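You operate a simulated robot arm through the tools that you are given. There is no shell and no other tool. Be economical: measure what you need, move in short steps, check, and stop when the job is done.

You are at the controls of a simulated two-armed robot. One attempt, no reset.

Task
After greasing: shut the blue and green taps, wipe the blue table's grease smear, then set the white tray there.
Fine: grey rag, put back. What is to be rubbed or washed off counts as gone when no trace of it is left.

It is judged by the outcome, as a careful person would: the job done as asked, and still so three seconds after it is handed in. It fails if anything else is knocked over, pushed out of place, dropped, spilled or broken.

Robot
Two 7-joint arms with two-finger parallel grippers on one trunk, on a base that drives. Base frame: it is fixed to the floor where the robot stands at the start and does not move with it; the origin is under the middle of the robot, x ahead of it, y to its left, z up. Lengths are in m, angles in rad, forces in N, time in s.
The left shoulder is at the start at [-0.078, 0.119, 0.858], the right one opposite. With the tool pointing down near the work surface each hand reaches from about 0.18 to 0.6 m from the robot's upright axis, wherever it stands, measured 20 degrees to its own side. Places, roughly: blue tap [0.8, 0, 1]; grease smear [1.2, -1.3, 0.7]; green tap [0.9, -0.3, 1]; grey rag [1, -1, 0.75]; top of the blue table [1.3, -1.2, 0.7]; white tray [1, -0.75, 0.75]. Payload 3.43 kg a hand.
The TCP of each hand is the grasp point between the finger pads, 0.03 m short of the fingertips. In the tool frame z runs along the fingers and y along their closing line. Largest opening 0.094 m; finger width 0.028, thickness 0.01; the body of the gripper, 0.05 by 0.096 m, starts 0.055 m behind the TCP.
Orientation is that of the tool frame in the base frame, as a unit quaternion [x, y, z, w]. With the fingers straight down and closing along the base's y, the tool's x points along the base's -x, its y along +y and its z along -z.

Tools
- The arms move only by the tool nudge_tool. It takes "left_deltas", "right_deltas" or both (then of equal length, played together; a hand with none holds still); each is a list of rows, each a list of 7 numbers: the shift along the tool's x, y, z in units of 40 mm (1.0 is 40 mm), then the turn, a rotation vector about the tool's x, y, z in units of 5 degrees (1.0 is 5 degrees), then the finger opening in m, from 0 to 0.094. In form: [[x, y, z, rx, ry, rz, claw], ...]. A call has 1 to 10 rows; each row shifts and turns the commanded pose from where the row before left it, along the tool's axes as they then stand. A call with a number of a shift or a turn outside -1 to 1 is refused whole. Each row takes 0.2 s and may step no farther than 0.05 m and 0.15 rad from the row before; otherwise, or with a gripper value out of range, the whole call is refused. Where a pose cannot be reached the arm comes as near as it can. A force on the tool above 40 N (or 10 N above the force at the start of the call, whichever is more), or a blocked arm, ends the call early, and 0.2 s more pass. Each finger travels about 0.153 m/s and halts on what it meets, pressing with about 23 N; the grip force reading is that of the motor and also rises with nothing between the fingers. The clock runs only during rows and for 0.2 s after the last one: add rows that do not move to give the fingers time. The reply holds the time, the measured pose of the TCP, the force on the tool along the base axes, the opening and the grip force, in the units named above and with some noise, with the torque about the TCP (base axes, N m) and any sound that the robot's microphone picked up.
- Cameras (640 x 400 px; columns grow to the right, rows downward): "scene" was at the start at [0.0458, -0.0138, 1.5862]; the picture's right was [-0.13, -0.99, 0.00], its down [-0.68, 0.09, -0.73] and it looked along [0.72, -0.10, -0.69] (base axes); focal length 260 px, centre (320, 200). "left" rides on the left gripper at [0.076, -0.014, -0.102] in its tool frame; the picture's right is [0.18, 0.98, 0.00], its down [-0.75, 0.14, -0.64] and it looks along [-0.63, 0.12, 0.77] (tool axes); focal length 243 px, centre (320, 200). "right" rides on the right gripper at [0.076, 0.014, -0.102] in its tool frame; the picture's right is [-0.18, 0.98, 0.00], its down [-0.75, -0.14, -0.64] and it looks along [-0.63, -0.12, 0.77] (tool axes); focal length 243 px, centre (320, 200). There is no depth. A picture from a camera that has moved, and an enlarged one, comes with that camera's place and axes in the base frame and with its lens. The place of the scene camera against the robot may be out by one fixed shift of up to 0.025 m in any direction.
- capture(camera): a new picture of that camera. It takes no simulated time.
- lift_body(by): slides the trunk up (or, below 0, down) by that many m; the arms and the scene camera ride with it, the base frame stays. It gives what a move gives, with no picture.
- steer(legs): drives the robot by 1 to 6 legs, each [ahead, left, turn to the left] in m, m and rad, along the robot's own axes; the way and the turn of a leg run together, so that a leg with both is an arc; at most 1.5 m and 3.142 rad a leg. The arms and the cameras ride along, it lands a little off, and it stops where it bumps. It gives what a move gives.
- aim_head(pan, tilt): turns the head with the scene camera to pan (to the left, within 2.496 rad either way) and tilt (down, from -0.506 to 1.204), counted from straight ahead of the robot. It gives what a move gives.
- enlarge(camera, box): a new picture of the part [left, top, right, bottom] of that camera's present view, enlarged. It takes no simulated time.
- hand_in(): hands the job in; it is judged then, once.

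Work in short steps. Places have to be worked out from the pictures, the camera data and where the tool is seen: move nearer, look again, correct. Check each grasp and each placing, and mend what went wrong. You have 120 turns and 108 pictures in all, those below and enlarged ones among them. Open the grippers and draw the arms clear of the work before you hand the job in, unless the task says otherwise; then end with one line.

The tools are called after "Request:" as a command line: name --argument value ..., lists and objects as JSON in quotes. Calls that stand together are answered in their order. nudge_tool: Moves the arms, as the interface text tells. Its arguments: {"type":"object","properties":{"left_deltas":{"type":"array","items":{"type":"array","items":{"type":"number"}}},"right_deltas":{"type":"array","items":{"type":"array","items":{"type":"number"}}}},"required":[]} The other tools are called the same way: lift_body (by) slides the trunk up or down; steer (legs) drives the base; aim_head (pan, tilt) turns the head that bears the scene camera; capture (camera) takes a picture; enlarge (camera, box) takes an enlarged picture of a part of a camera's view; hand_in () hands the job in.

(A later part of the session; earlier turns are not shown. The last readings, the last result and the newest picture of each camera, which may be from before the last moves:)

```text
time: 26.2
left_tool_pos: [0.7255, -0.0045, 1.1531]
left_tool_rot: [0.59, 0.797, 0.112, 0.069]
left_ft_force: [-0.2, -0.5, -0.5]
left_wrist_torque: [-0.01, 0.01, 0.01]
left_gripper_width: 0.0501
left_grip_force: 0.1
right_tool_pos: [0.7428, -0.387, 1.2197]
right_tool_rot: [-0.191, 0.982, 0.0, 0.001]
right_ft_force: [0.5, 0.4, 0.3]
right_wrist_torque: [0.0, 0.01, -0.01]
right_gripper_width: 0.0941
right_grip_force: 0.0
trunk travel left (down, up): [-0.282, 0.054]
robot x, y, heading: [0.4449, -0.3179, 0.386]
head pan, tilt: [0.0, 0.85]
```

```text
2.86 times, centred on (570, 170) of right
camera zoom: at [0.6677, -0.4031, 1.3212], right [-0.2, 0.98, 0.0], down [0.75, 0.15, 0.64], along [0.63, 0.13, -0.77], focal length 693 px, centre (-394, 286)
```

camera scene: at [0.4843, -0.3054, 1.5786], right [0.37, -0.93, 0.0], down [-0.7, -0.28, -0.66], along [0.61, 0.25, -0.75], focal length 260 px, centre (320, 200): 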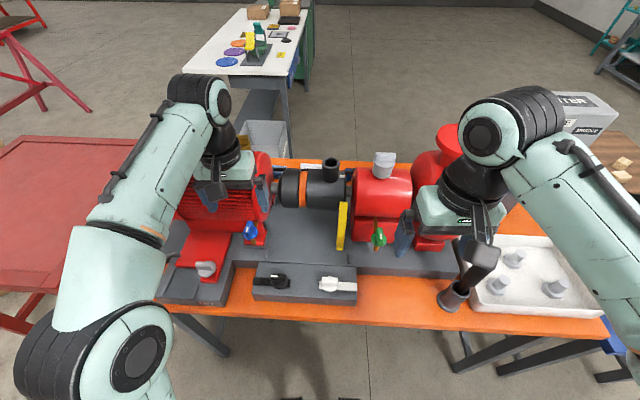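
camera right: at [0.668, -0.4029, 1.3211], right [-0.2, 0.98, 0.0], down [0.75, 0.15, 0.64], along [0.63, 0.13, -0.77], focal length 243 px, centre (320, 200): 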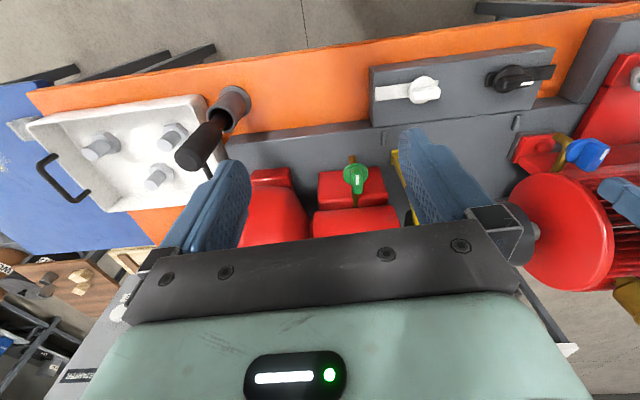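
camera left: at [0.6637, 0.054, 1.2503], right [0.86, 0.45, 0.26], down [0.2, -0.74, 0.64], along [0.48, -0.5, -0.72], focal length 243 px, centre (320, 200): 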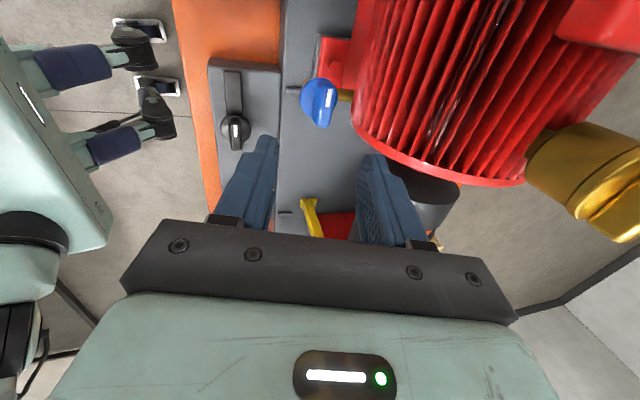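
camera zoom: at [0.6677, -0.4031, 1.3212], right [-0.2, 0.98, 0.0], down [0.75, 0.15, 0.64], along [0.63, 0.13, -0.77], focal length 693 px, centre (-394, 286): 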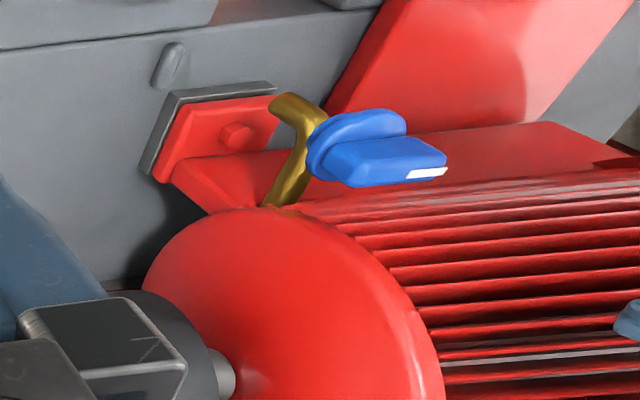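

Blue is now crosswise and shut. Now green with the right hand: lean back 20°, move over it at z≈1.17; meanwhile the left hand turns back and rises clear.

Request:
nudge_tool --left_deltas '[[0, 0, -1, 0, 0, -1, 0.05], [0, 0, -1, 0, 0, -1, 0.05], [0, 0, 0, 0, 0, -1, 0.05], [0, 0, 0, 0, 0, -1, 0.05], [0, 0, 0, 0, 0, -1, 0.05], [0, 0, 0, 0, 0, -1, 0.05], [0, 0, 0, 0, 0, -1, 0.05], [0, 0, 0, 0, 0, -1, 0.05]]' --right_deltas '[[0, 0, 0, 0, -1, 0, 0.05], [0, 0, 0, 0, -1, 0, 0.05], [0, 0, 0, 0, -1, 0, 0.05], [0, 0, 0, 0, -1, 0, 0.05], [-0.7, 0.18, 0.59, 0, 0, 0, 0.05], [-0.7, 0.18, 0.59, 0, 0, 0, 0.05], [-0.7, 0.18, 0.59, 0, 0, 0, 0.05], [-0.7, 0.18, 0.59, 0, 0, 0, 0.05]]'

Request:
capture --camera "right"

Request:
capture --camera "left"

```text
time: 28.0
left_tool_pos: [0.7096, -0.012, 1.2293]
left_tool_rot: [0.282, 0.95, 0.081, 0.103]
left_ft_force: [-0.2, 0.7, 0.3]
left_wrist_torque: [-0.02, 0.02, 0.03]
left_gripper_width: 0.0498
left_grip_force: 0.1
right_tool_pos: [0.8614, -0.308, 1.1682]
right_tool_rot: [-0.187, 0.967, 0.033, 0.17]
right_ft_force: [0.1, 0.7, 0.7]
right_wrist_torque: [-0.01, 0.01, 0.0]
right_gripper_width: 0.0497
right_grip_force: 0.0
trunk travel left (down, up): [-0.282, 0.054]
robot x, y, heading: [0.4427, -0.3183, 0.386]
head pan, tilt: [0.0, 0.85]
```

```text
69 pictures are left
camera right: at [0.7576, -0.3356, 1.2378], right [-0.21, 0.98, 0.06], down [0.51, 0.05, 0.86], along [0.84, 0.21, -0.51], focal length 243 px, centre (320, 200)
```

right: 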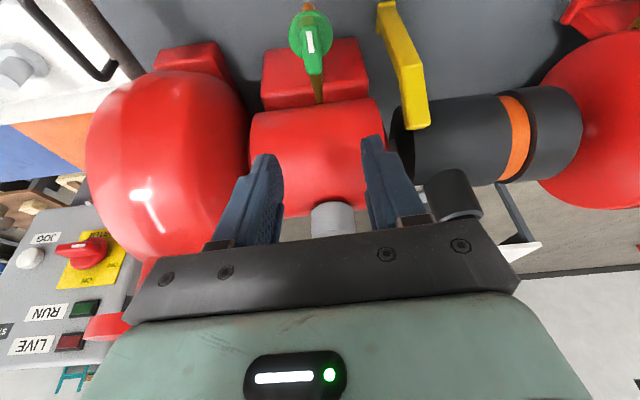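

```text
68 pictures are left
camera left: at [0.6141, 0.0094, 1.3144], right [0.36, 0.92, 0.18], down [0.54, -0.36, 0.76], along [0.76, -0.18, -0.62], focal length 243 px, centre (320, 200)
```

left: 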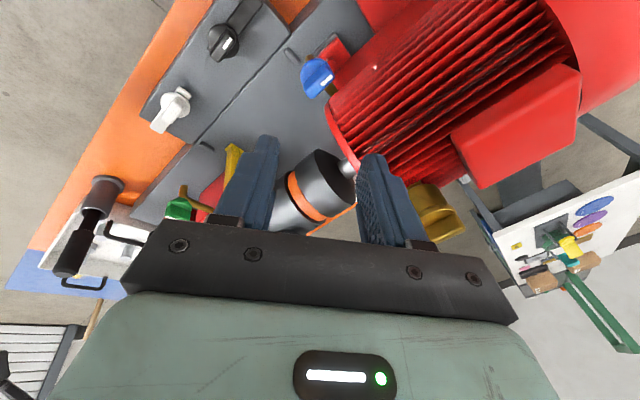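

Green axis sits at ≈[0.864,-0.306]. I descend straight to z≈1.07 and check.

Request:
nudge_tool --right_deltas '[[0.3, 0, 0.75, 0, 0, 0, 0.05], [0.3, 0, 0.75, 0, 0, 0, 0.05], [0.3, 0, 0.65, 0, 0, 0, 0.05]]'

Request:
capture --camera "right"

Request:
capture --camera "scene"

```text
time: 28.8
left_tool_pos: [0.7083, -0.0115, 1.2284]
left_tool_rot: [0.282, 0.95, 0.081, 0.103]
left_ft_force: [0.3, -0.4, 0.0]
left_wrist_torque: [-0.04, 0.02, -0.02]
left_gripper_width: 0.0502
left_grip_force: 0.1
right_tool_pos: [0.8584, -0.3114, 1.0734]
right_tool_rot: [-0.187, 0.967, 0.035, 0.171]
right_ft_force: [-0.1, -0.5, -1.0]
right_wrist_torque: [0.0, -0.01, -0.01]
right_gripper_width: 0.0501
right_grip_force: 0.0
trunk travel left (down, up): [-0.282, 0.054]
robot x, y, heading: [0.445, -0.3128, 0.385]
head pan, tilt: [0.0, 0.85]
```

```text
67 pictures are left
camera right: at [0.7534, -0.3371, 1.1437], right [-0.21, 0.98, 0.06], down [0.51, 0.05, 0.86], along [0.84, 0.21, -0.5], focal length 243 px, centre (320, 200)
```

right: 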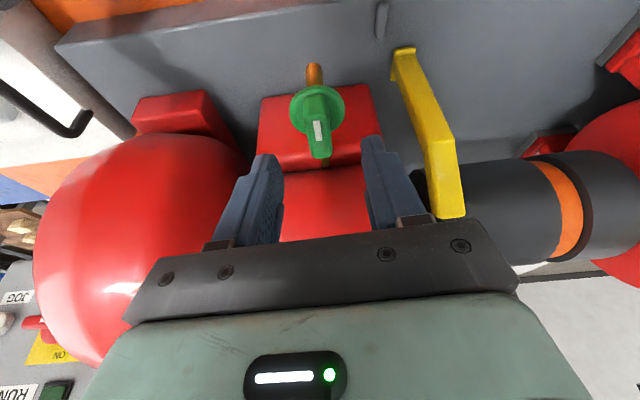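

```text
66 pictures are left
camera scene: at [0.484, -0.3056, 1.5787], right [0.37, -0.93, 0.0], down [-0.7, -0.28, -0.66], along [0.61, 0.25, -0.75], focal length 260 px, centre (320, 200)
```

scene: 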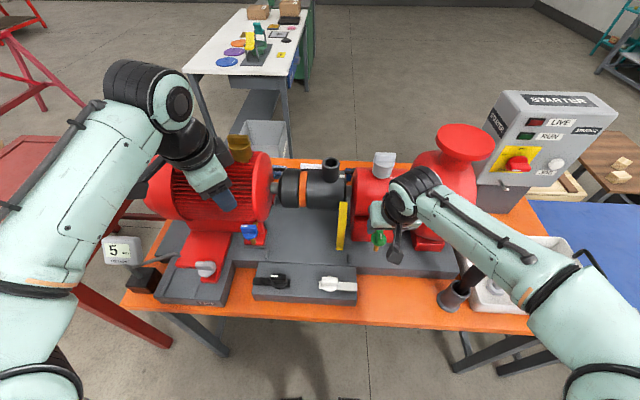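

On line. Down 27 mm and close on the bar.

Request:
nudge_tool --right_deltas '[[0.16, 0, 0.3, 0, 0, 0, 0.05], [0.16, 0, 0.3, 0, 0, 0, 0.05], [0, 0, 0, 0, 0, 0, 0.03], [0, 0, 0, 0, 0, 0, 0.0], [0, 0, 0, 0, 0, 0, 0.0]]'

Request:
enlarge --camera "right" --box '[220, 80, 420, 220]'

```text
time: 30.0
left_tool_pos: [0.7082, -0.0105, 1.2292]
left_tool_rot: [0.282, 0.95, 0.081, 0.103]
left_ft_force: [-0.6, -0.5, -0.3]
left_wrist_torque: [0.01, 0.02, 0.02]
left_gripper_width: 0.0502
left_grip_force: 0.1
right_tool_pos: [0.8538, -0.3113, 1.0485]
right_tool_rot: [-0.187, 0.967, 0.034, 0.17]
right_ft_force: [-4.1, 7.6, -4.8]
right_wrist_torque: [0.43, -0.6, -1.1]
right_gripper_width: 0.0169
right_grip_force: 44.8
trunk travel left (down, up): [-0.282, 0.054]
robot x, y, heading: [0.4416, -0.3132, 0.381]
head pan, tilt: [0.0, 0.85]
```

```text
2.86 times, centred on (320, 150) of right
camera zoom: at [0.7502, -0.3373, 1.1173], right [-0.21, 0.98, 0.06], down [0.51, 0.05, 0.86], along [0.84, 0.21, -0.51], focal length 693 px, centre (320, 343)
```

zoom: 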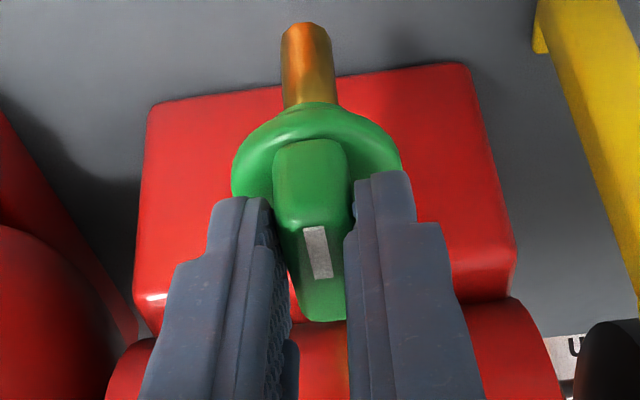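

Good grip on the green bar (16.9 mm). Turn clockwise 45° with a small relief shift to the left.

Request:
nudge_tool --right_deltas '[[0, 0.05, 0, 0, 0, 1, 0], [0, 0.04, 0, 0, 0, 1, 0], [0, 0, 0, 0, 0, 1, 0], [0, 0, 0, 0, 0, 1, 0], [0, 0, 0, 0, 0, 1, 0], [0, 0, 0, 0, 0, 1, 0]]'

Request:
capture --camera "right"

```text
time: 31.4
left_tool_pos: [0.7111, -0.0106, 1.2294]
left_tool_rot: [0.282, 0.951, 0.08, 0.102]
left_ft_force: [0.1, 0.6, -0.4]
left_wrist_torque: [-0.04, -0.01, -0.01]
left_gripper_width: 0.05
left_grip_force: 0.1
right_tool_pos: [0.8539, -0.3093, 1.0493]
right_tool_rot: [0.07, 0.982, 0.076, 0.156]
right_ft_force: [9.8, 4.6, -7.9]
right_wrist_torque: [-0.72, -1.22, 0.05]
right_gripper_width: 0.0187
right_grip_force: 45.0
trunk travel left (down, up): [-0.282, 0.054]
robot x, y, heading: [0.4473, -0.3176, 0.383]
head pan, tilt: [0.0, 0.85]
```

```text
64 pictures are left
camera right: at [0.7511, -0.2956, 1.124], right [0.28, 0.93, 0.22], down [0.49, -0.34, 0.8], along [0.82, -0.12, -0.55], focal length 243 px, centre (320, 200)
```

right: 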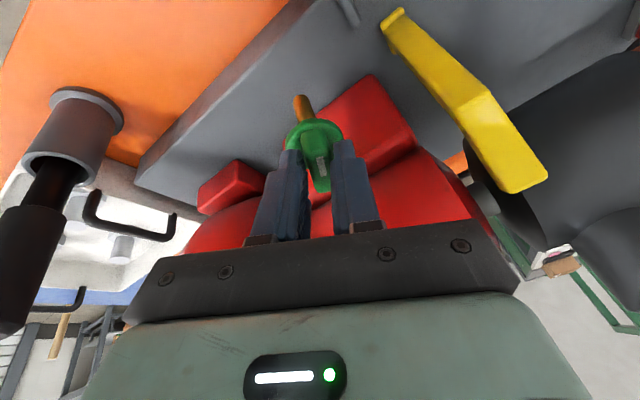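

Turning freely. 30° more, watching the yellow lever's clearance.

Request:
nudge_tool --right_deltas '[[0, 0, 0, 0, 0, 1, 0], [0, 0, 0, 0, 0, 1, 0], [0, 0, 0, 0, 0, 1, 0], [0, 0, 0, 0, 0, 1, 0], [0, 0, 0, 0, 0, 1, 0], [0, 0, 0, 0, 0, 1, 0]]'

Request:
capture --camera "right"

Request:
enlarge --camera "scene" --box '[320, 160, 460, 270]'

```text
time: 32.8
left_tool_pos: [0.7103, -0.0107, 1.2281]
left_tool_rot: [0.281, 0.951, 0.08, 0.102]
left_ft_force: [0.7, -0.1, -0.5]
left_wrist_torque: [-0.03, -0.04, -0.01]
left_gripper_width: 0.0501
left_grip_force: 0.1
right_tool_pos: [0.8531, -0.3052, 1.0516]
right_tool_rot: [0.32, 0.931, 0.115, 0.131]
right_ft_force: [12.9, 14.1, 1.5]
right_wrist_torque: [-0.76, -1.01, 0.21]
right_gripper_width: 0.0192
right_grip_force: 45.0
trunk travel left (down, up): [-0.282, 0.054]
robot x, y, heading: [0.4438, -0.3162, 0.384]
head pan, tilt: [0.0, 0.85]
```

```text
63 pictures are left
camera right: at [0.7709, -0.2605, 1.1372], right [0.7, 0.64, 0.33], down [0.29, -0.66, 0.69], along [0.66, -0.39, -0.65], focal length 243 px, centre (320, 200)
```

right: 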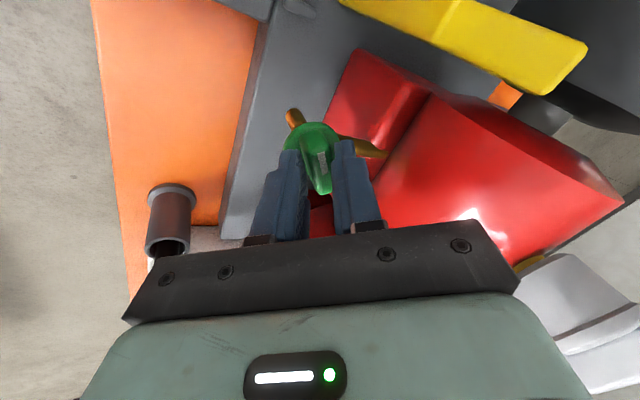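

```text
3.64 times, centred on (390, 215) of scene
camera zoom: at [0.486, -0.3028, 1.5786], right [0.37, -0.93, 0.0], down [-0.7, -0.28, -0.66], along [0.61, 0.25, -0.75], focal length 947 px, centre (66, 146)
```

zoom: 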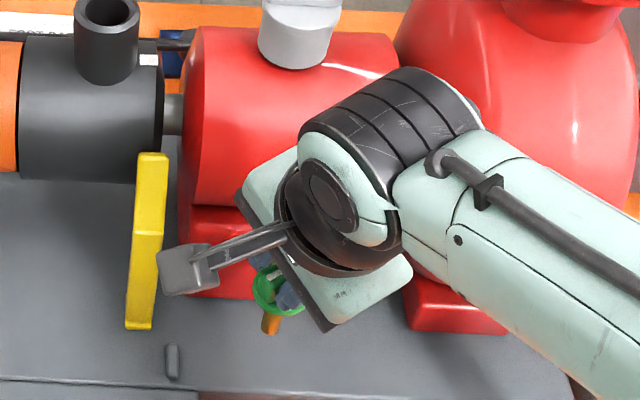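

The camera still clears the lever by ~7 cm. Another 30° with a 4 mm relieving shift.

Request:
nudge_tool --right_deltas '[[0, 0.08, 0, 0, 0, 1, 0], [0, 0.05, 0, 0, 0, 1, 0], [0, 0, 0, 0, 0, 1, 0], [0, 0, 0, 0, 0, 1, 0], [0, 0, 0, 0, 0, 1, 0], [0, 0, 0, 0, 0, 1, 0]]'

Request:
capture --camera "right"

```text
time: 34.2
left_tool_pos: [0.7104, -0.0102, 1.23]
left_tool_rot: [0.282, 0.951, 0.08, 0.103]
left_ft_force: [0.6, 0.1, 0.2]
left_wrist_torque: [0.03, 0.0, -0.03]
left_gripper_width: 0.0501
left_grip_force: 0.1
right_tool_pos: [0.8557, -0.3038, 1.0532]
right_tool_rot: [0.552, 0.815, 0.145, 0.098]
right_ft_force: [10.3, 7.3, 12.1]
right_wrist_torque: [-1.0, -0.52, 0.07]
right_gripper_width: 0.0185
right_grip_force: 44.9
trunk travel left (down, up): [-0.282, 0.054]
robot x, y, heading: [0.4442, -0.3179, 0.381]
head pan, tilt: [0.0, 0.85]
```

```text
61 pictures are left
camera right: at [0.8071, -0.2417, 1.1524], right [0.92, 0.17, 0.34], down [-0.05, -0.83, 0.55], along [0.38, -0.53, -0.76], focal length 243 px, centre (320, 200)
```

right: 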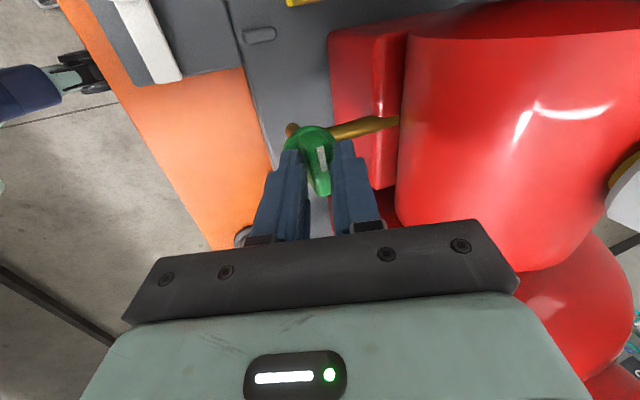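

Now feel for the stop with 10° more.

Request:
nudge_tool --right_deltas '[[0, 0, 0, 0, 0, 1, 0], [0, 0, 0, 0, 0, 1, 0]]'

```text
time: 34.8
left_tool_pos: [0.7103, -0.011, 1.2292]
left_tool_rot: [0.282, 0.951, 0.081, 0.102]
left_ft_force: [-0.6, 0.3, 0.9]
left_wrist_torque: [0.0, -0.01, 0.02]
left_gripper_width: 0.0501
left_grip_force: 0.1
right_tool_pos: [0.8566, -0.3026, 1.0538]
right_tool_rot: [0.619, 0.765, 0.154, 0.085]
right_ft_force: [14.3, 6.9, 19.5]
right_wrist_torque: [-0.87, -0.55, 1.36]
right_gripper_width: 0.0208
right_grip_force: 44.9
trunk travel left (down, up): [-0.282, 0.054]
robot x, y, heading: [0.4463, -0.3159, 0.383]
head pan, tilt: [0.0, 0.85]
```

Stop reached (1.36 N·m, fingers spread). Open, withdraw along the tool axis, and look.

Request:
nudge_tool --right_deltas '[[0, 0, 0, 0, 0, -1, 0.04], [0, 0, 0, 0, 0, 0, 0.05], [0, 0, -1, 0, 0, 0, 0.05], [0, 0, -1, 0, 0, 0, 0.05], [0, 0, -1, 0, 0, -1, 0.05], [0, 0, -1, 0, 0, -1, 0.05], [0, 0, 0, 0, 0, -1, 0.05], [0, 0, 0, 0, 0, -1, 0.05], [0, 0, 0, 0, 0, -1, 0.05], [0, 0, 0, 0, 0, -1, 0.05]]'

Request:
capture --camera "scene"

Request:
enlarge --camera "scene" --box '[220, 200, 400, 270]'

```text
time: 37.0
left_tool_pos: [0.7079, -0.0121, 1.229]
left_tool_rot: [0.282, 0.951, 0.081, 0.103]
left_ft_force: [0.7, -0.5, -0.4]
left_wrist_torque: [-0.02, 0.03, 0.0]
left_gripper_width: 0.0501
left_grip_force: 0.0
right_tool_pos: [0.8053, -0.3259, 1.2011]
right_tool_rot: [0.361, 0.916, 0.12, 0.126]
right_ft_force: [-0.3, -0.4, -1.1]
right_wrist_torque: [-0.01, -0.02, 0.04]
right_gripper_width: 0.0503
right_grip_force: 0.1
trunk travel left (down, up): [-0.282, 0.054]
robot x, y, heading: [0.4503, -0.3128, 0.386]
head pan, tilt: [0.0, 0.85]
```

```text
60 pictures are left
camera scene: at [0.484, -0.3056, 1.5787], right [0.37, -0.93, 0.0], down [-0.7, -0.28, -0.66], along [0.61, 0.25, -0.75], focal length 260 px, centre (320, 200)
```

scene: 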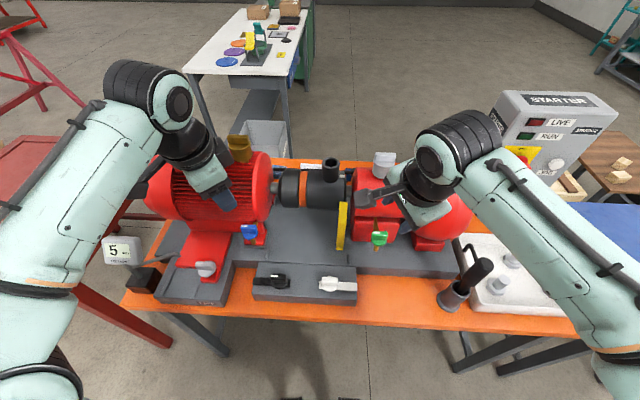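

```text
3.56 times, centred on (310, 235) of scene
camera zoom: at [0.484, -0.3056, 1.5787], right [0.37, -0.93, 0.0], down [-0.7, -0.28, -0.66], along [0.61, 0.25, -0.75], focal length 926 px, centre (356, 76)
```

zoom: 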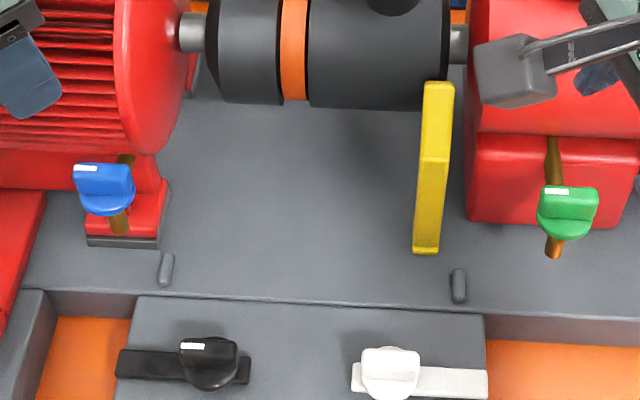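

Both taps are crosswise and at their stops. I turn the hands back to plain straight-down and draw them in.

Request:
nudge_tool --left_deltas '[[0, 0, -0.5, 0, 0, -1, 0.05], [0, 0, -0.5, 0, 0, -1, 0.05], [0, 0, 0, 0, 0, -1, 0.05], [0, 0, 0, 0, 0, -1, 0.05], [0, 0, 0, 0, 0, -1, 0.05], [0, 0, 0, 0, 0, -1, 0.05], [0, 0, 0, 0, 0, -1, 0.05], [0, 0, 0, 0, 0, -1, 0.05], [0, 0, 0, 0, 0, -1, 0.05], [0, 0, 0, 0, 0, -1, 0.05]]' --right_deltas '[[0, 0, -0.5, 0, 0, -1, 0.05], [0, 0, -0.5, 0, 0, -1, 0.05], [0, 0, 0, 0, 0, -1, 0.05], [0, 0, 0, 0, 0, -1, 0.05], [0, 0, 0, 0, 0, -1, 0.05], [0, 0, 0, 0, 0, -1, 0.05], [0, 0, 0, 0, 0, -1, 0.05], [0, 0, 0, 0, 0, -1, 0.05], [0, 0, 0, 0, 0, -1, 0.05], [0, 0, 0, 0, 0, -1, 0.05]]'

Request:
nudge_tool --left_deltas '[[0, 0, 0, 0, 0, -1, 0.05], [0, 0, 0, 0, 1, 0, 0.05], [0, 0, 0, 0, 1, 0, 0.05], [0, 0, 0, 0, 1, 0, 0.05], [0, 0, 0, 0, 0, 0, 0.05], [1, 0, 0, 0, 0, 0, 0.05], [1, 0, 0, 0, 0, 0, 0.05], [0, 0, 0, 0, 0, 0, 0.05]]' --right_deltas '[[0, 0, 0, 0, 0, -1, 0.05], [0, 0, 0, 0, 0, -1, 0.05], [0, 0, 0, 0, 0, -1, 0.05], [0, 0, 0, 0, 1, 0, 0.05], [0, 0, 0, 0, 1, 0, 0.05], [1, 0, 0, 0, 1, 0, 0.05], [1, 0, 0, 0, 1, 0, 0.05], [1, 0, 0, 0, 0, 0, 0.05]]'

Request:
steer --legs '[[-0.3, 0, 0]]'

Request:
aim_head --pan -0.8 --tilt 0.65

Request:
capture --camera "scene"

```text
time: 39.2
left_tool_pos: [0.7007, -0.0165, 1.2674]
left_tool_rot: [-0.148, 0.98, 0.031, 0.127]
left_ft_force: [-0.1, -0.4, -0.5]
left_wrist_torque: [-0.01, 0.01, -0.01]
left_gripper_width: 0.0501
left_grip_force: 0.0
right_tool_pos: [0.7928, -0.3316, 1.2381]
right_tool_rot: [-0.061, 0.983, 0.056, 0.164]
right_ft_force: [0.6, -0.6, -0.4]
right_wrist_torque: [0.0, 0.02, 0.01]
right_gripper_width: 0.0499
right_grip_force: 0.0
trunk travel left (down, up): [-0.282, 0.054]
robot x, y, heading: [0.4476, -0.3139, 0.385]
head pan, tilt: [0.0, 0.85]
```

```text
time: 41.0
left_tool_pos: [0.6242, -0.0448, 1.2524]
left_tool_rot: [-0.185, 0.982, 0.008, 0.025]
left_ft_force: [0.9, 0.3, 1.0]
left_wrist_torque: [0.03, -0.05, -0.02]
left_gripper_width: 0.0501
left_grip_force: 0.1
left hand out of reach, approached as far as the arm can: row 3, 4
right_tool_pos: [0.682, -0.3779, 1.231]
right_tool_rot: [-0.19, 0.982, 0.0, -0.001]
right_ft_force: [0.5, 0.6, 1.1]
right_wrist_torque: [-0.01, 0.01, -0.02]
right_gripper_width: 0.05
right_grip_force: 0.1
trunk travel left (down, up): [-0.282, 0.054]
robot x, y, heading: [0.4444, -0.3127, 0.387]
head pan, tilt: [0.0, 0.85]
```

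```text
time: 43.1
left_tool_pos: [0.3439, -0.1546, 1.2505]
left_tool_rot: [-0.19, 0.981, 0.009, 0.024]
left_ft_force: [-0.3, -0.6, -0.1]
left_wrist_torque: [0.04, -0.05, 0.01]
left_gripper_width: 0.0499
left_grip_force: 0.1
right_tool_pos: [0.406, -0.4887, 1.2291]
right_tool_rot: [-0.195, 0.981, -0.001, 0.0]
right_ft_force: [0.2, 0.9, -0.2]
right_wrist_torque: [-0.01, 0.01, 0.01]
right_gripper_width: 0.05
right_grip_force: 0.0
trunk travel left (down, up): [-0.282, 0.054]
robot x, y, heading: [0.1644, -0.4314, 0.396]
head pan, tilt: [0.0, 0.85]
```

```text
time: 44.2
left_tool_pos: [0.3444, -0.1552, 1.2513]
left_tool_rot: [-0.19, 0.981, 0.009, 0.026]
left_ft_force: [0.2, -0.2, 0.5]
left_wrist_torque: [0.0, 0.0, 0.0]
left_gripper_width: 0.0501
left_grip_force: 0.1
right_tool_pos: [0.4054, -0.4887, 1.2298]
right_tool_rot: [-0.195, 0.981, 0.0, 0.001]
right_ft_force: [0.4, 0.5, -0.2]
right_wrist_torque: [-0.03, -0.04, 0.02]
right_gripper_width: 0.0501
right_grip_force: 0.0
trunk travel left (down, up): [-0.282, 0.054]
robot x, y, heading: [0.1657, -0.4302, 0.391]
head pan, tilt: [-0.799, 0.649]
```

```text
58 pictures are left
camera scene: at [0.2128, -0.4832, 1.5953], right [-0.4, -0.92, 0.0], down [-0.56, 0.24, -0.8], along [0.73, -0.31, -0.6], focal length 260 px, centre (320, 200)
```

scene: 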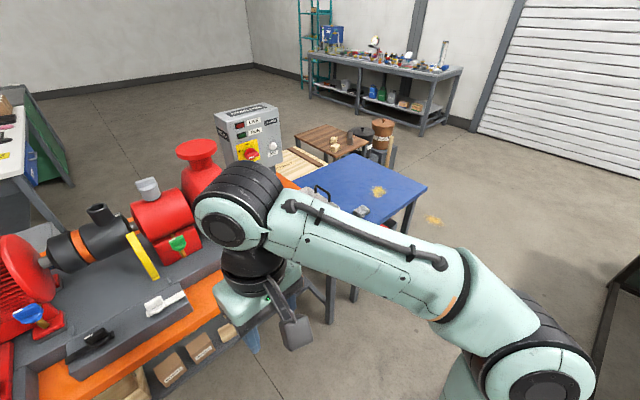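

Smear at ≈[1.23,-1.29]; the blue table's front edge runs on parallel to the bench. I drive sideways along to stand before it at about [0.75,-1.48].

Request:
steer --legs '[[0.1, 0, 0], [0, -1.17, 0]]'

Request:
aim_head --pan 0.1 --tilt 0.85

Request:
capture --camera "scene"

```text
time: 55.4
left_tool_pos: [0.8739, -1.1976, 1.2517]
left_tool_rot: [-0.182, 0.983, 0.009, 0.025]
left_ft_force: [-0.4, -0.2, 0.6]
left_wrist_torque: [-0.01, 0.0, -0.01]
left_gripper_width: 0.05
left_grip_force: 0.1
right_tool_pos: [0.9288, -1.5326, 1.2299]
right_tool_rot: [-0.186, 0.983, 0.0, 0.0]
right_ft_force: [0.0, -0.7, 0.5]
right_wrist_torque: [0.0, -0.05, -0.04]
right_gripper_width: 0.0501
right_grip_force: 0.2
trunk travel left (down, up): [-0.282, 0.054]
robot x, y, heading: [0.6873, -1.4671, 0.377]
head pan, tilt: [-0.799, 0.649]
```

```text
time: 56.6
left_tool_pos: [0.8727, -1.1968, 1.2517]
left_tool_rot: [-0.181, 0.983, 0.009, 0.025]
left_ft_force: [0.2, 0.5, -0.3]
left_wrist_torque: [0.01, -0.01, 0.05]
left_gripper_width: 0.0503
left_grip_force: 0.1
right_tool_pos: [0.9283, -1.533, 1.2303]
right_tool_rot: [-0.187, 0.982, 0.0, 0.0]
right_ft_force: [1.1, 0.0, 0.9]
right_wrist_torque: [-0.01, 0.01, 0.01]
right_gripper_width: 0.0499
right_grip_force: 0.2
trunk travel left (down, up): [-0.282, 0.054]
robot x, y, heading: [0.6895, -1.4706, 0.371]
head pan, tilt: [0.099, 0.85]
```

```text
57 pictures are left
camera scene: at [0.726, -1.4525, 1.5787], right [0.46, -0.89, 0.0], down [-0.67, -0.34, -0.66], along [0.59, 0.3, -0.75], focal length 260 px, centre (320, 200)
```

scene: 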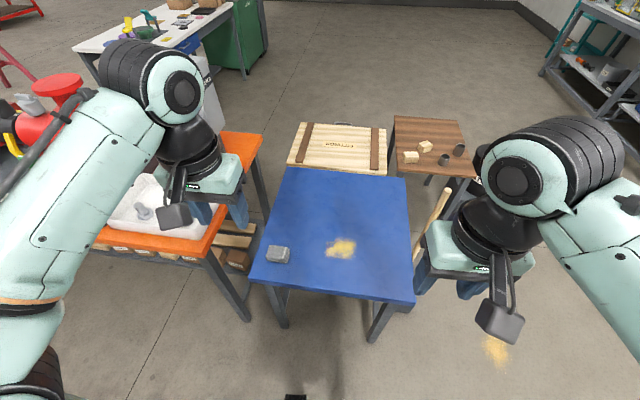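

Clear view: rag at ≈[1.08,-1.10], smear ≈[1.21,-1.30], nothing else on the table. I step 7 cm closer and bring the left hand down over the rag.

Request:
steer --legs '[[0.07, 0, 0]]'

Request:
nudge_tool --left_deltas '[[0, 0, 1, 0, 0, 0, 0.07], [0, 0, 1, 0, 0, 0, 0.07], [0, 0, 1, 0, 0, 0, 0.07], [-0.5, 0, 1, 0, 0, 0, 0.07], [-0.7, 0, 1, 0, 0, 0, 0.07], [-0.7, 0, 1, 0, 0, 0, 0.07], [-0.7, 0.2, 0.5, 0, 0, 0, 0.07], [-0.7, 0.2, 0, 0, 0, 0, 0.07]]'

Request:
capture --camera "left"

Request:
capture --camera "scene"

```text
time: 57.6
left_tool_pos: [0.9392, -1.1727, 1.2527]
left_tool_rot: [-0.181, 0.983, 0.009, 0.025]
left_ft_force: [-0.3, 0.5, 0.4]
left_wrist_torque: [-0.04, 0.0, 0.01]
left_gripper_width: 0.0501
left_grip_force: 0.0
right_tool_pos: [0.9956, -1.5072, 1.2303]
right_tool_rot: [-0.186, 0.983, 0.0, 0.0]
right_ft_force: [1.0, -1.0, 0.1]
right_wrist_torque: [-0.01, -0.01, -0.02]
right_gripper_width: 0.05
right_grip_force: 0.0
trunk travel left (down, up): [-0.282, 0.054]
robot x, y, heading: [0.7545, -1.4454, 0.373]
head pan, tilt: [0.099, 0.85]
```

```text
time: 59.4
left_tool_pos: [1.0695, -1.1062, 0.9963]
left_tool_rot: [-0.181, 0.983, 0.008, 0.026]
left_ft_force: [-0.1, 0.5, 0.7]
left_wrist_torque: [-0.01, 0.03, 0.05]
left_gripper_width: 0.0699
left_grip_force: 0.0
right_tool_pos: [0.9943, -1.5068, 1.2297]
right_tool_rot: [-0.185, 0.983, 0.001, 0.001]
right_ft_force: [0.1, -1.2, 0.0]
right_wrist_torque: [0.0, 0.03, 0.02]
right_gripper_width: 0.0503
right_grip_force: 0.0
trunk travel left (down, up): [-0.282, 0.054]
robot x, y, heading: [0.7548, -1.4407, 0.375]
head pan, tilt: [0.099, 0.85]
```

```text
56 pictures are left
camera left: at [0.9973, -1.1491, 1.0959], right [-0.52, 0.85, 0.0], down [0.62, 0.38, 0.68], along [0.58, 0.35, -0.73], focal length 243 px, centre (320, 200)
```

left: 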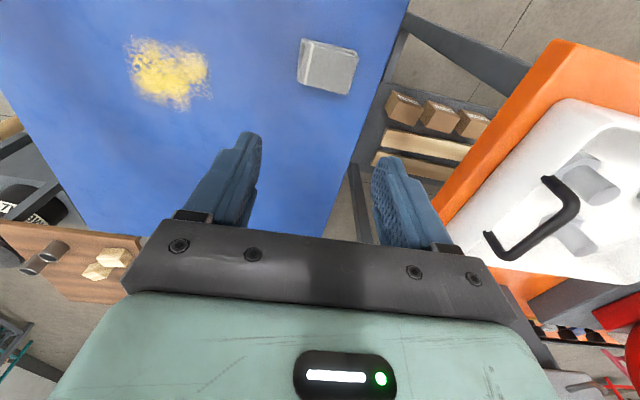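

```text
55 pictures are left
camera scene: at [0.7922, -1.4263, 1.5787], right [0.46, -0.89, 0.0], down [-0.67, -0.34, -0.66], along [0.59, 0.3, -0.75], focal length 260 px, centre (320, 200)
```

scene: 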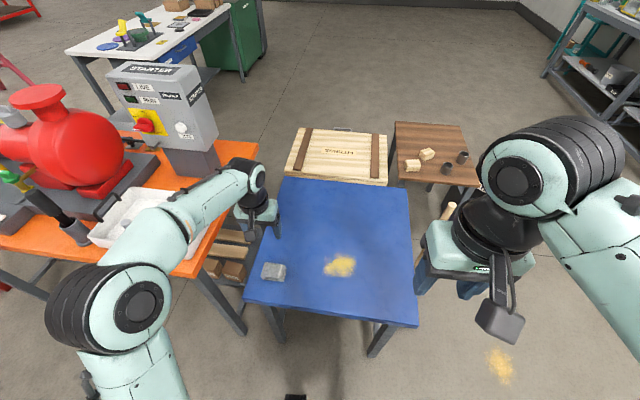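

Rag ≈[1.07,-1.093], about 7.5 cm wide along my closing line and square to the hand. I zoom to judge its thickness.

Request:
enlarge --camera "left" --box '[280, 20, 380, 110]'

Request:
enlarge --camera "scene" --box '[230, 240, 380, 330]'

```text
4.44 times, centred on (330, 65) of left
camera zoom: at [0.9973, -1.1491, 1.0959], right [-0.52, 0.85, 0.0], down [0.62, 0.38, 0.68], along [0.58, 0.35, -0.73], focal length 1078 px, centre (276, 800)
```

zoom: 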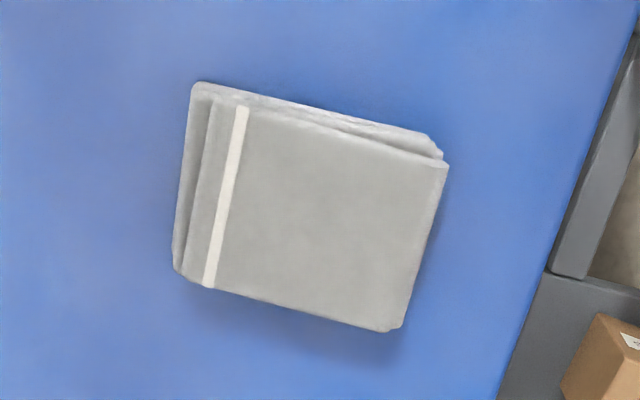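

```text
4.27 times, centred on (305, 285) of scene
camera zoom: at [0.7922, -1.4263, 1.5787], right [0.46, -0.89, 0.0], down [-0.67, -0.34, -0.66], along [0.59, 0.3, -0.75], focal length 1111 px, centre (384, -163)
```

zoom: 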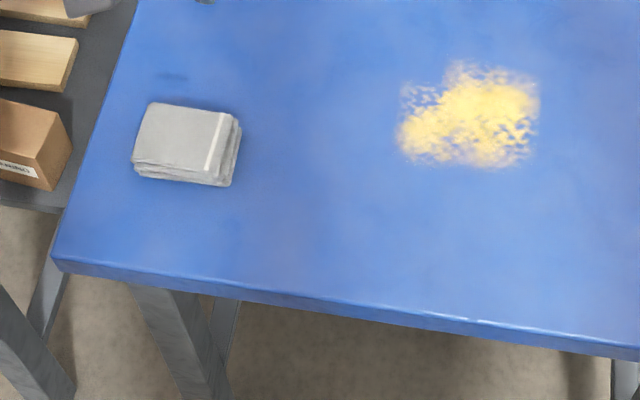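

The rag is a folded pad, ~75 × 55 × 25 mm. I straighten the hand, open fully, and lower to z≈0.82 over it.

Request:
nudge_tool --left_deltas '[[-0.1, 0.3, 0.9, 0, 0.6, 0, 0.094], [0, 0, 0.9, 0, 0, 0, 0.094], [0, 0, 0.9, 0, 0, 0, 0.094], [0, 0, 0.9, 0, 0, 0, 0.094], [0, 0, 0.8, 0, 0, 0, 0.094]]'

Request:
capture --camera "left"

```text
time: 60.6
left_tool_pos: [1.0711, -1.0889, 0.8219]
left_tool_rot: [-0.18, 0.984, 0.004, 0.001]
left_ft_force: [0.2, 0.0, -0.5]
left_wrist_torque: [-0.01, 0.0, 0.01]
left_gripper_width: 0.0941
left_grip_force: 0.2
right_tool_pos: [0.9948, -1.5082, 1.2297]
right_tool_rot: [-0.186, 0.982, 0.0, 0.0]
right_ft_force: [1.1, 0.1, 0.6]
right_wrist_torque: [-0.01, 0.0, 0.02]
right_gripper_width: 0.0501
right_grip_force: 0.0
trunk travel left (down, up): [-0.282, 0.054]
robot x, y, heading: [0.7541, -1.4459, 0.372]
head pan, tilt: [0.099, 0.85]
```

```text
52 pictures are left
camera left: at [1.0031, -1.1295, 0.925], right [-0.52, 0.85, 0.01], down [0.66, 0.39, 0.64], along [0.55, 0.34, -0.77], focal length 243 px, centre (320, 200)
```

left: 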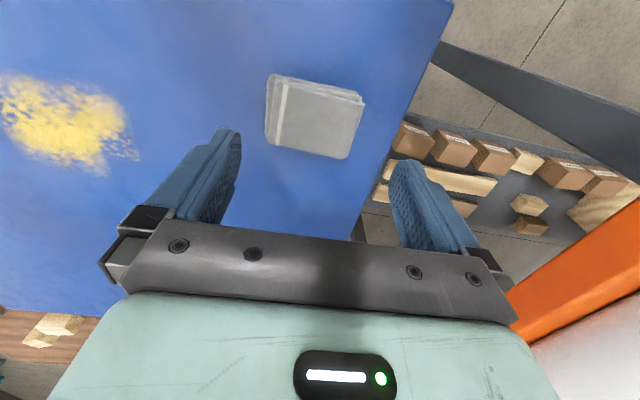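

Aligned within 2–3 mm. Descend to z≈0.76, watching force.

Request:
nudge_tool --left_deltas '[[0, -0.06, 0.6, 0, 0, 0, 0.094], [0, 0, 0.6, 0, 0, 0, 0.094], [0, 0, 0.3, 0, 0, 0, 0.094]]'

Request:
capture --camera "left"

Request:
enlarge --camera "scene" --box '[200, 210, 340, 310]'

```text
time: 61.4
left_tool_pos: [1.0719, -1.0893, 0.7634]
left_tool_rot: [-0.182, 0.983, 0.004, -0.001]
left_ft_force: [-0.4, 0.7, 0.3]
left_wrist_torque: [0.03, 0.02, 0.01]
left_gripper_width: 0.0942
left_grip_force: 0.0
right_tool_pos: [0.9936, -1.5082, 1.2304]
right_tool_rot: [-0.186, 0.983, 0.0, 0.0]
right_ft_force: [-0.6, -0.1, 0.3]
right_wrist_torque: [-0.03, 0.01, -0.01]
right_gripper_width: 0.0497
right_grip_force: 0.0
trunk travel left (down, up): [-0.282, 0.054]
robot x, y, heading: [0.7521, -1.4449, 0.376]
head pan, tilt: [0.099, 0.85]
```

```text
51 pictures are left
camera left: at [1.0048, -1.1303, 0.8653], right [-0.52, 0.85, 0.01], down [0.66, 0.4, 0.64], along [0.55, 0.34, -0.77], focal length 243 px, centre (320, 200)
```

left: 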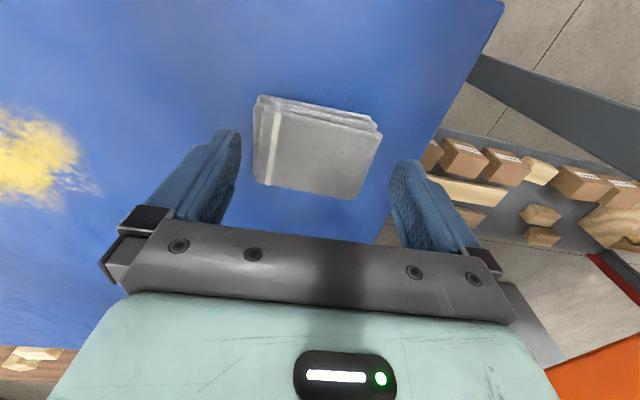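

```text
4.00 times, centred on (270, 260) of scene
camera zoom: at [0.7918, -1.4266, 1.5787], right [0.46, -0.89, 0.0], down [-0.67, -0.34, -0.66], along [0.59, 0.3, -0.75], focal length 1042 px, centre (520, -40)
```

zoom: 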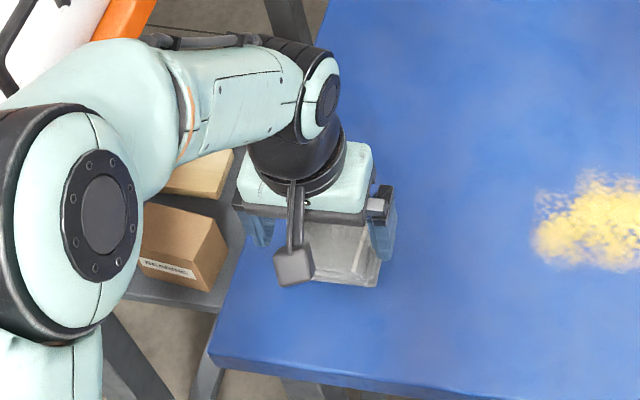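

Rag top seems ≈0.72, table ≈0.70. I lower 25 mm more and close.

Request:
nudge_tool --left_deltas '[[0, 0, 0.3, 0, 0, 0, 0.094], [0, 0, 0.3, 0, 0, 0, 0.094], [0, 0, 0, 0, 0, 0, 0.06], [0, 0, 0, 0, 0, 0, 0.03], [0, 0, 0, 0, 0, 0, 0.03]]'

Request:
capture --camera "left"

```text
time: 61.8
left_tool_pos: [1.0738, -1.0901, 0.7611]
left_tool_rot: [-0.181, 0.984, 0.004, 0.003]
left_ft_force: [-10.2, -2.7, 22.0]
left_wrist_torque: [-1.13, 0.03, -0.44]
left_gripper_width: 0.0931
left_grip_force: 0.1
right_tool_pos: [0.9932, -1.5079, 1.2304]
right_tool_rot: [-0.187, 0.982, 0.0, 0.0]
right_ft_force: [0.5, 0.0, -0.2]
right_wrist_torque: [-0.02, 0.03, -0.01]
right_gripper_width: 0.05
right_grip_force: 0.1
trunk travel left (down, up): [-0.282, 0.054]
robot x, y, heading: [0.7583, -1.4417, 0.381]
head pan, tilt: [0.099, 0.85]
stopped in row 1 (left hand): the force on the tool passed its limit at 53 N (the readings are from after the stop); the commanded pose is now the measured one
```

```text
49 pictures are left
camera left: at [1.0047, -1.1306, 0.864], right [-0.52, 0.85, 0.0], down [0.65, 0.39, 0.65], along [0.55, 0.34, -0.76], focal length 243 px, centre (320, 200)
```

left: 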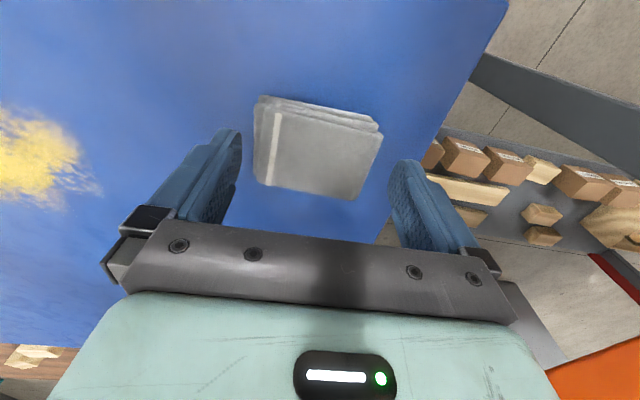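

The tips met the table: its top is ≈0.73, so the rag is already between the fingers. I rise 4 mm and close on it.

Request:
nudge_tool --left_deltas '[[0, 0, -0.12, 0, 0, 0, 0.094], [0, 0, 0, 0, 0, 0, 0.06], [0, 0, 0, 0, 0, 0, 0.03], [0, 0, 0, 0, 0, 0, 0.03], [0, 0, 0, 0, 0, 0, 0.03]]'

Request:
capture --camera "left"

```text
time: 63.0
left_tool_pos: [1.0747, -1.0899, 0.7636]
left_tool_rot: [-0.181, 0.983, 0.003, 0.003]
left_ft_force: [-0.8, 0.2, 0.3]
left_wrist_torque: [0.01, 0.04, 0.03]
left_gripper_width: 0.03
left_grip_force: 0.2
right_tool_pos: [0.9933, -1.5064, 1.2299]
right_tool_rot: [-0.186, 0.983, 0.0, 0.0]
right_ft_force: [0.4, 0.7, -0.1]
right_wrist_torque: [0.02, 0.0, 0.0]
right_gripper_width: 0.05
right_grip_force: 0.0
trunk travel left (down, up): [-0.282, 0.054]
robot x, y, heading: [0.7522, -1.4433, 0.369]
head pan, tilt: [0.099, 0.85]
```

```text
48 pictures are left
camera left: at [1.0059, -1.1307, 0.8662], right [-0.52, 0.85, 0.0], down [0.65, 0.39, 0.65], along [0.55, 0.34, -0.76], focal length 243 px, centre (320, 200)
```

left: 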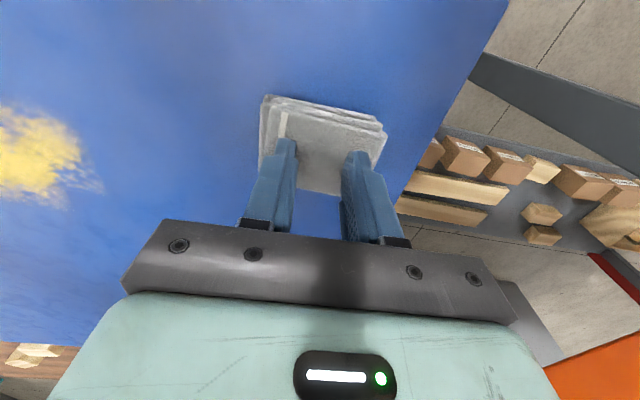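

The fingers closed on air above the rag: rag top is ≈0.73 and it's ~85 mm long this way, too tight. I'll rise, turn the hand 90° and grip its short (~57 mm) side.

Request:
nudge_tool --left_deltas '[[0, 0, -0.8, 0, 0, 0, 0.094], [0, 0, -0.2, 0, 0, 1, 0.094], [0, 0, 0, 0, 0, 1, 0.094], [0, 0, 0, 0, 0, 1, 0.094], [0, 0, 0, 0, 0, 1, 0.094], [0, 0, 0, 0, 0, 1, 0.094], [0, 0, 0, 0, 0, 1, 0.094], [0, 0, 0, 0, 0, 1, 0.094], [0, 0, 0, 0, 0, 1, 0.094], [0, 0, 0, 0, 0, 1, 0.094]]'

Request:
nudge_tool --left_deltas '[[0, 0, 0, 0, 0, 1, 0.094], [0, 0, 0, 0, 0, 1, 0.094], [0, 0, 0, 0, 0, 1, 0.094], [0, 0, 0, 0, 0, 1, 0.094], [0, 0, 0, 0, 0, 1, 0.094], [0, 0, 0, 0, 0, 1, 0.094], [0, 0, 0, 0, 0, 1, 0.094], [0, 0, 0, 0, 0, 1, 0.094], [0, 0, 0, 0, 0, 1, 0.094]]'

Request:
capture --camera "left"

```text
time: 65.2
left_tool_pos: [1.0735, -1.0894, 0.8047]
left_tool_rot: [0.211, 0.977, 0.005, 0.001]
left_ft_force: [-0.4, -0.9, -0.6]
left_wrist_torque: [0.0, -0.03, 0.0]
left_gripper_width: 0.0938
left_grip_force: 0.0
right_tool_pos: [0.9939, -1.5066, 1.2307]
right_tool_rot: [-0.187, 0.982, 0.001, 0.0]
right_ft_force: [-0.2, 0.3, 0.4]
right_wrist_torque: [0.01, 0.0, 0.04]
right_gripper_width: 0.0498
right_grip_force: 0.0
trunk travel left (down, up): [-0.282, 0.054]
robot x, y, heading: [0.75, -1.4477, 0.376]
head pan, tilt: [0.099, 0.85]
```

```text
time: 67.2
left_tool_pos: [1.0732, -1.089, 0.8045]
left_tool_rot: [0.569, 0.822, 0.003, 0.0]
left_ft_force: [0.1, -0.3, -0.4]
left_wrist_torque: [0.05, -0.02, 0.01]
left_gripper_width: 0.094
left_grip_force: 0.1
right_tool_pos: [0.9931, -1.5077, 1.2292]
right_tool_rot: [-0.187, 0.982, 0.0, 0.0]
right_ft_force: [-0.3, 0.7, 0.3]
right_wrist_torque: [0.01, -0.03, -0.01]
right_gripper_width: 0.05
right_grip_force: 0.1
trunk travel left (down, up): [-0.282, 0.054]
robot x, y, heading: [0.7554, -1.444, 0.372]
head pan, tilt: [0.099, 0.85]
```

```text
47 pictures are left
camera left: at [1.032, -1.0233, 0.9077], right [0.85, 0.52, 0.01], down [0.4, -0.66, 0.64], along [0.34, -0.54, -0.77], focal length 243 px, centre (320, 200)
```

left: 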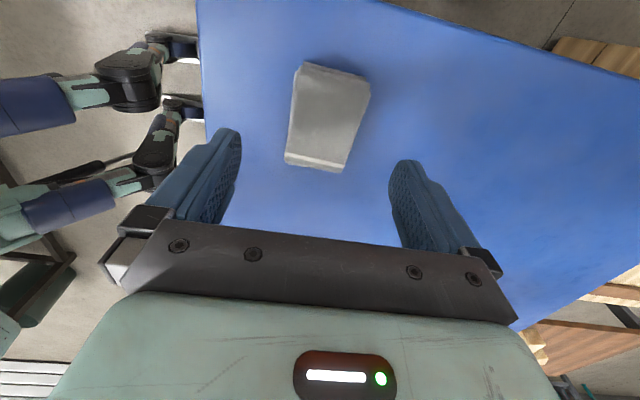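

Aligned across the short side now; rag centre ≈[1.077,-1.085]. Descend to z≈0.745 (tips 0.715) and look.

Request:
nudge_tool --left_deltas '[[0.05, 0.12, 0.5, 0, 0, 0, 0.094], [0, 0, 0.5, 0, 0, 0, 0.094], [0, 0, 0.5, 0, 0, 0, 0.094]]'

Request:
capture --camera "left"

```text
time: 68.0
left_tool_pos: [1.0763, -1.0851, 0.7469]
left_tool_rot: [0.568, 0.823, 0.004, -0.001]
left_ft_force: [0.7, -0.3, -0.5]
left_wrist_torque: [-0.03, 0.01, -0.03]
left_gripper_width: 0.094
left_grip_force: 0.1
right_tool_pos: [0.9944, -1.5071, 1.2298]
right_tool_rot: [-0.187, 0.982, 0.001, 0.0]
right_ft_force: [-0.2, 0.0, -0.1]
right_wrist_torque: [0.02, 0.02, 0.0]
right_gripper_width: 0.05
right_grip_force: 0.1
trunk travel left (down, up): [-0.282, 0.054]
robot x, y, heading: [0.7569, -1.442, 0.373]
head pan, tilt: [0.099, 0.85]
```

```text
46 pictures are left
camera left: at [1.0339, -1.0201, 0.8501], right [0.85, 0.52, 0.01], down [0.4, -0.66, 0.64], along [0.34, -0.54, -0.77], focal length 243 px, centre (320, 200)
```

left: 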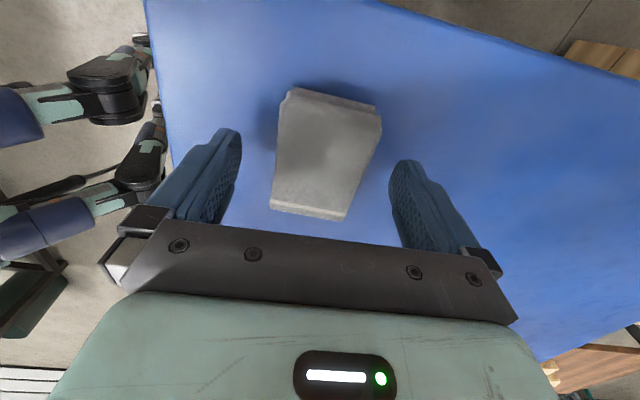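

Fingers straddle the rag cleanly. A touch lower, then close.

Request:
nudge_tool --left_deltas '[[0, 0, 0.12, 0, 0, 0, 0.094], [0, 0, 0, 0, 0, 0, 0.06], [0, 0, 0, 0, 0, 0, 0.03], [0, 0, 0, 0, 0, 0, 0.03]]'

Request:
capture --camera "left"

```text
time: 69.0
left_tool_pos: [1.0774, -1.0867, 0.7406]
left_tool_rot: [0.568, 0.823, 0.003, 0.0]
left_ft_force: [0.3, 0.8, 0.6]
left_wrist_torque: [0.0, 0.02, 0.04]
left_gripper_width: 0.0559
left_grip_force: 23.1
right_tool_pos: [0.9945, -1.5081, 1.2299]
right_tool_rot: [-0.187, 0.982, 0.001, 0.001]
right_ft_force: [0.2, 0.2, -0.5]
right_wrist_torque: [0.04, 0.01, -0.01]
right_gripper_width: 0.0499
right_grip_force: 0.0
trunk travel left (down, up): [-0.282, 0.054]
robot x, y, heading: [0.7567, -1.4427, 0.38]
head pan, tilt: [0.099, 0.85]
```

```text
45 pictures are left
camera left: at [1.0348, -1.0197, 0.8441], right [0.85, 0.52, 0.01], down [0.4, -0.66, 0.64], along [0.34, -0.54, -0.77], focal length 243 px, centre (320, 200)
```

left: 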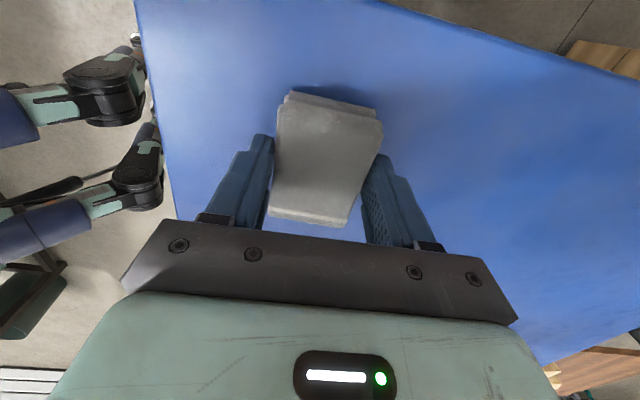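

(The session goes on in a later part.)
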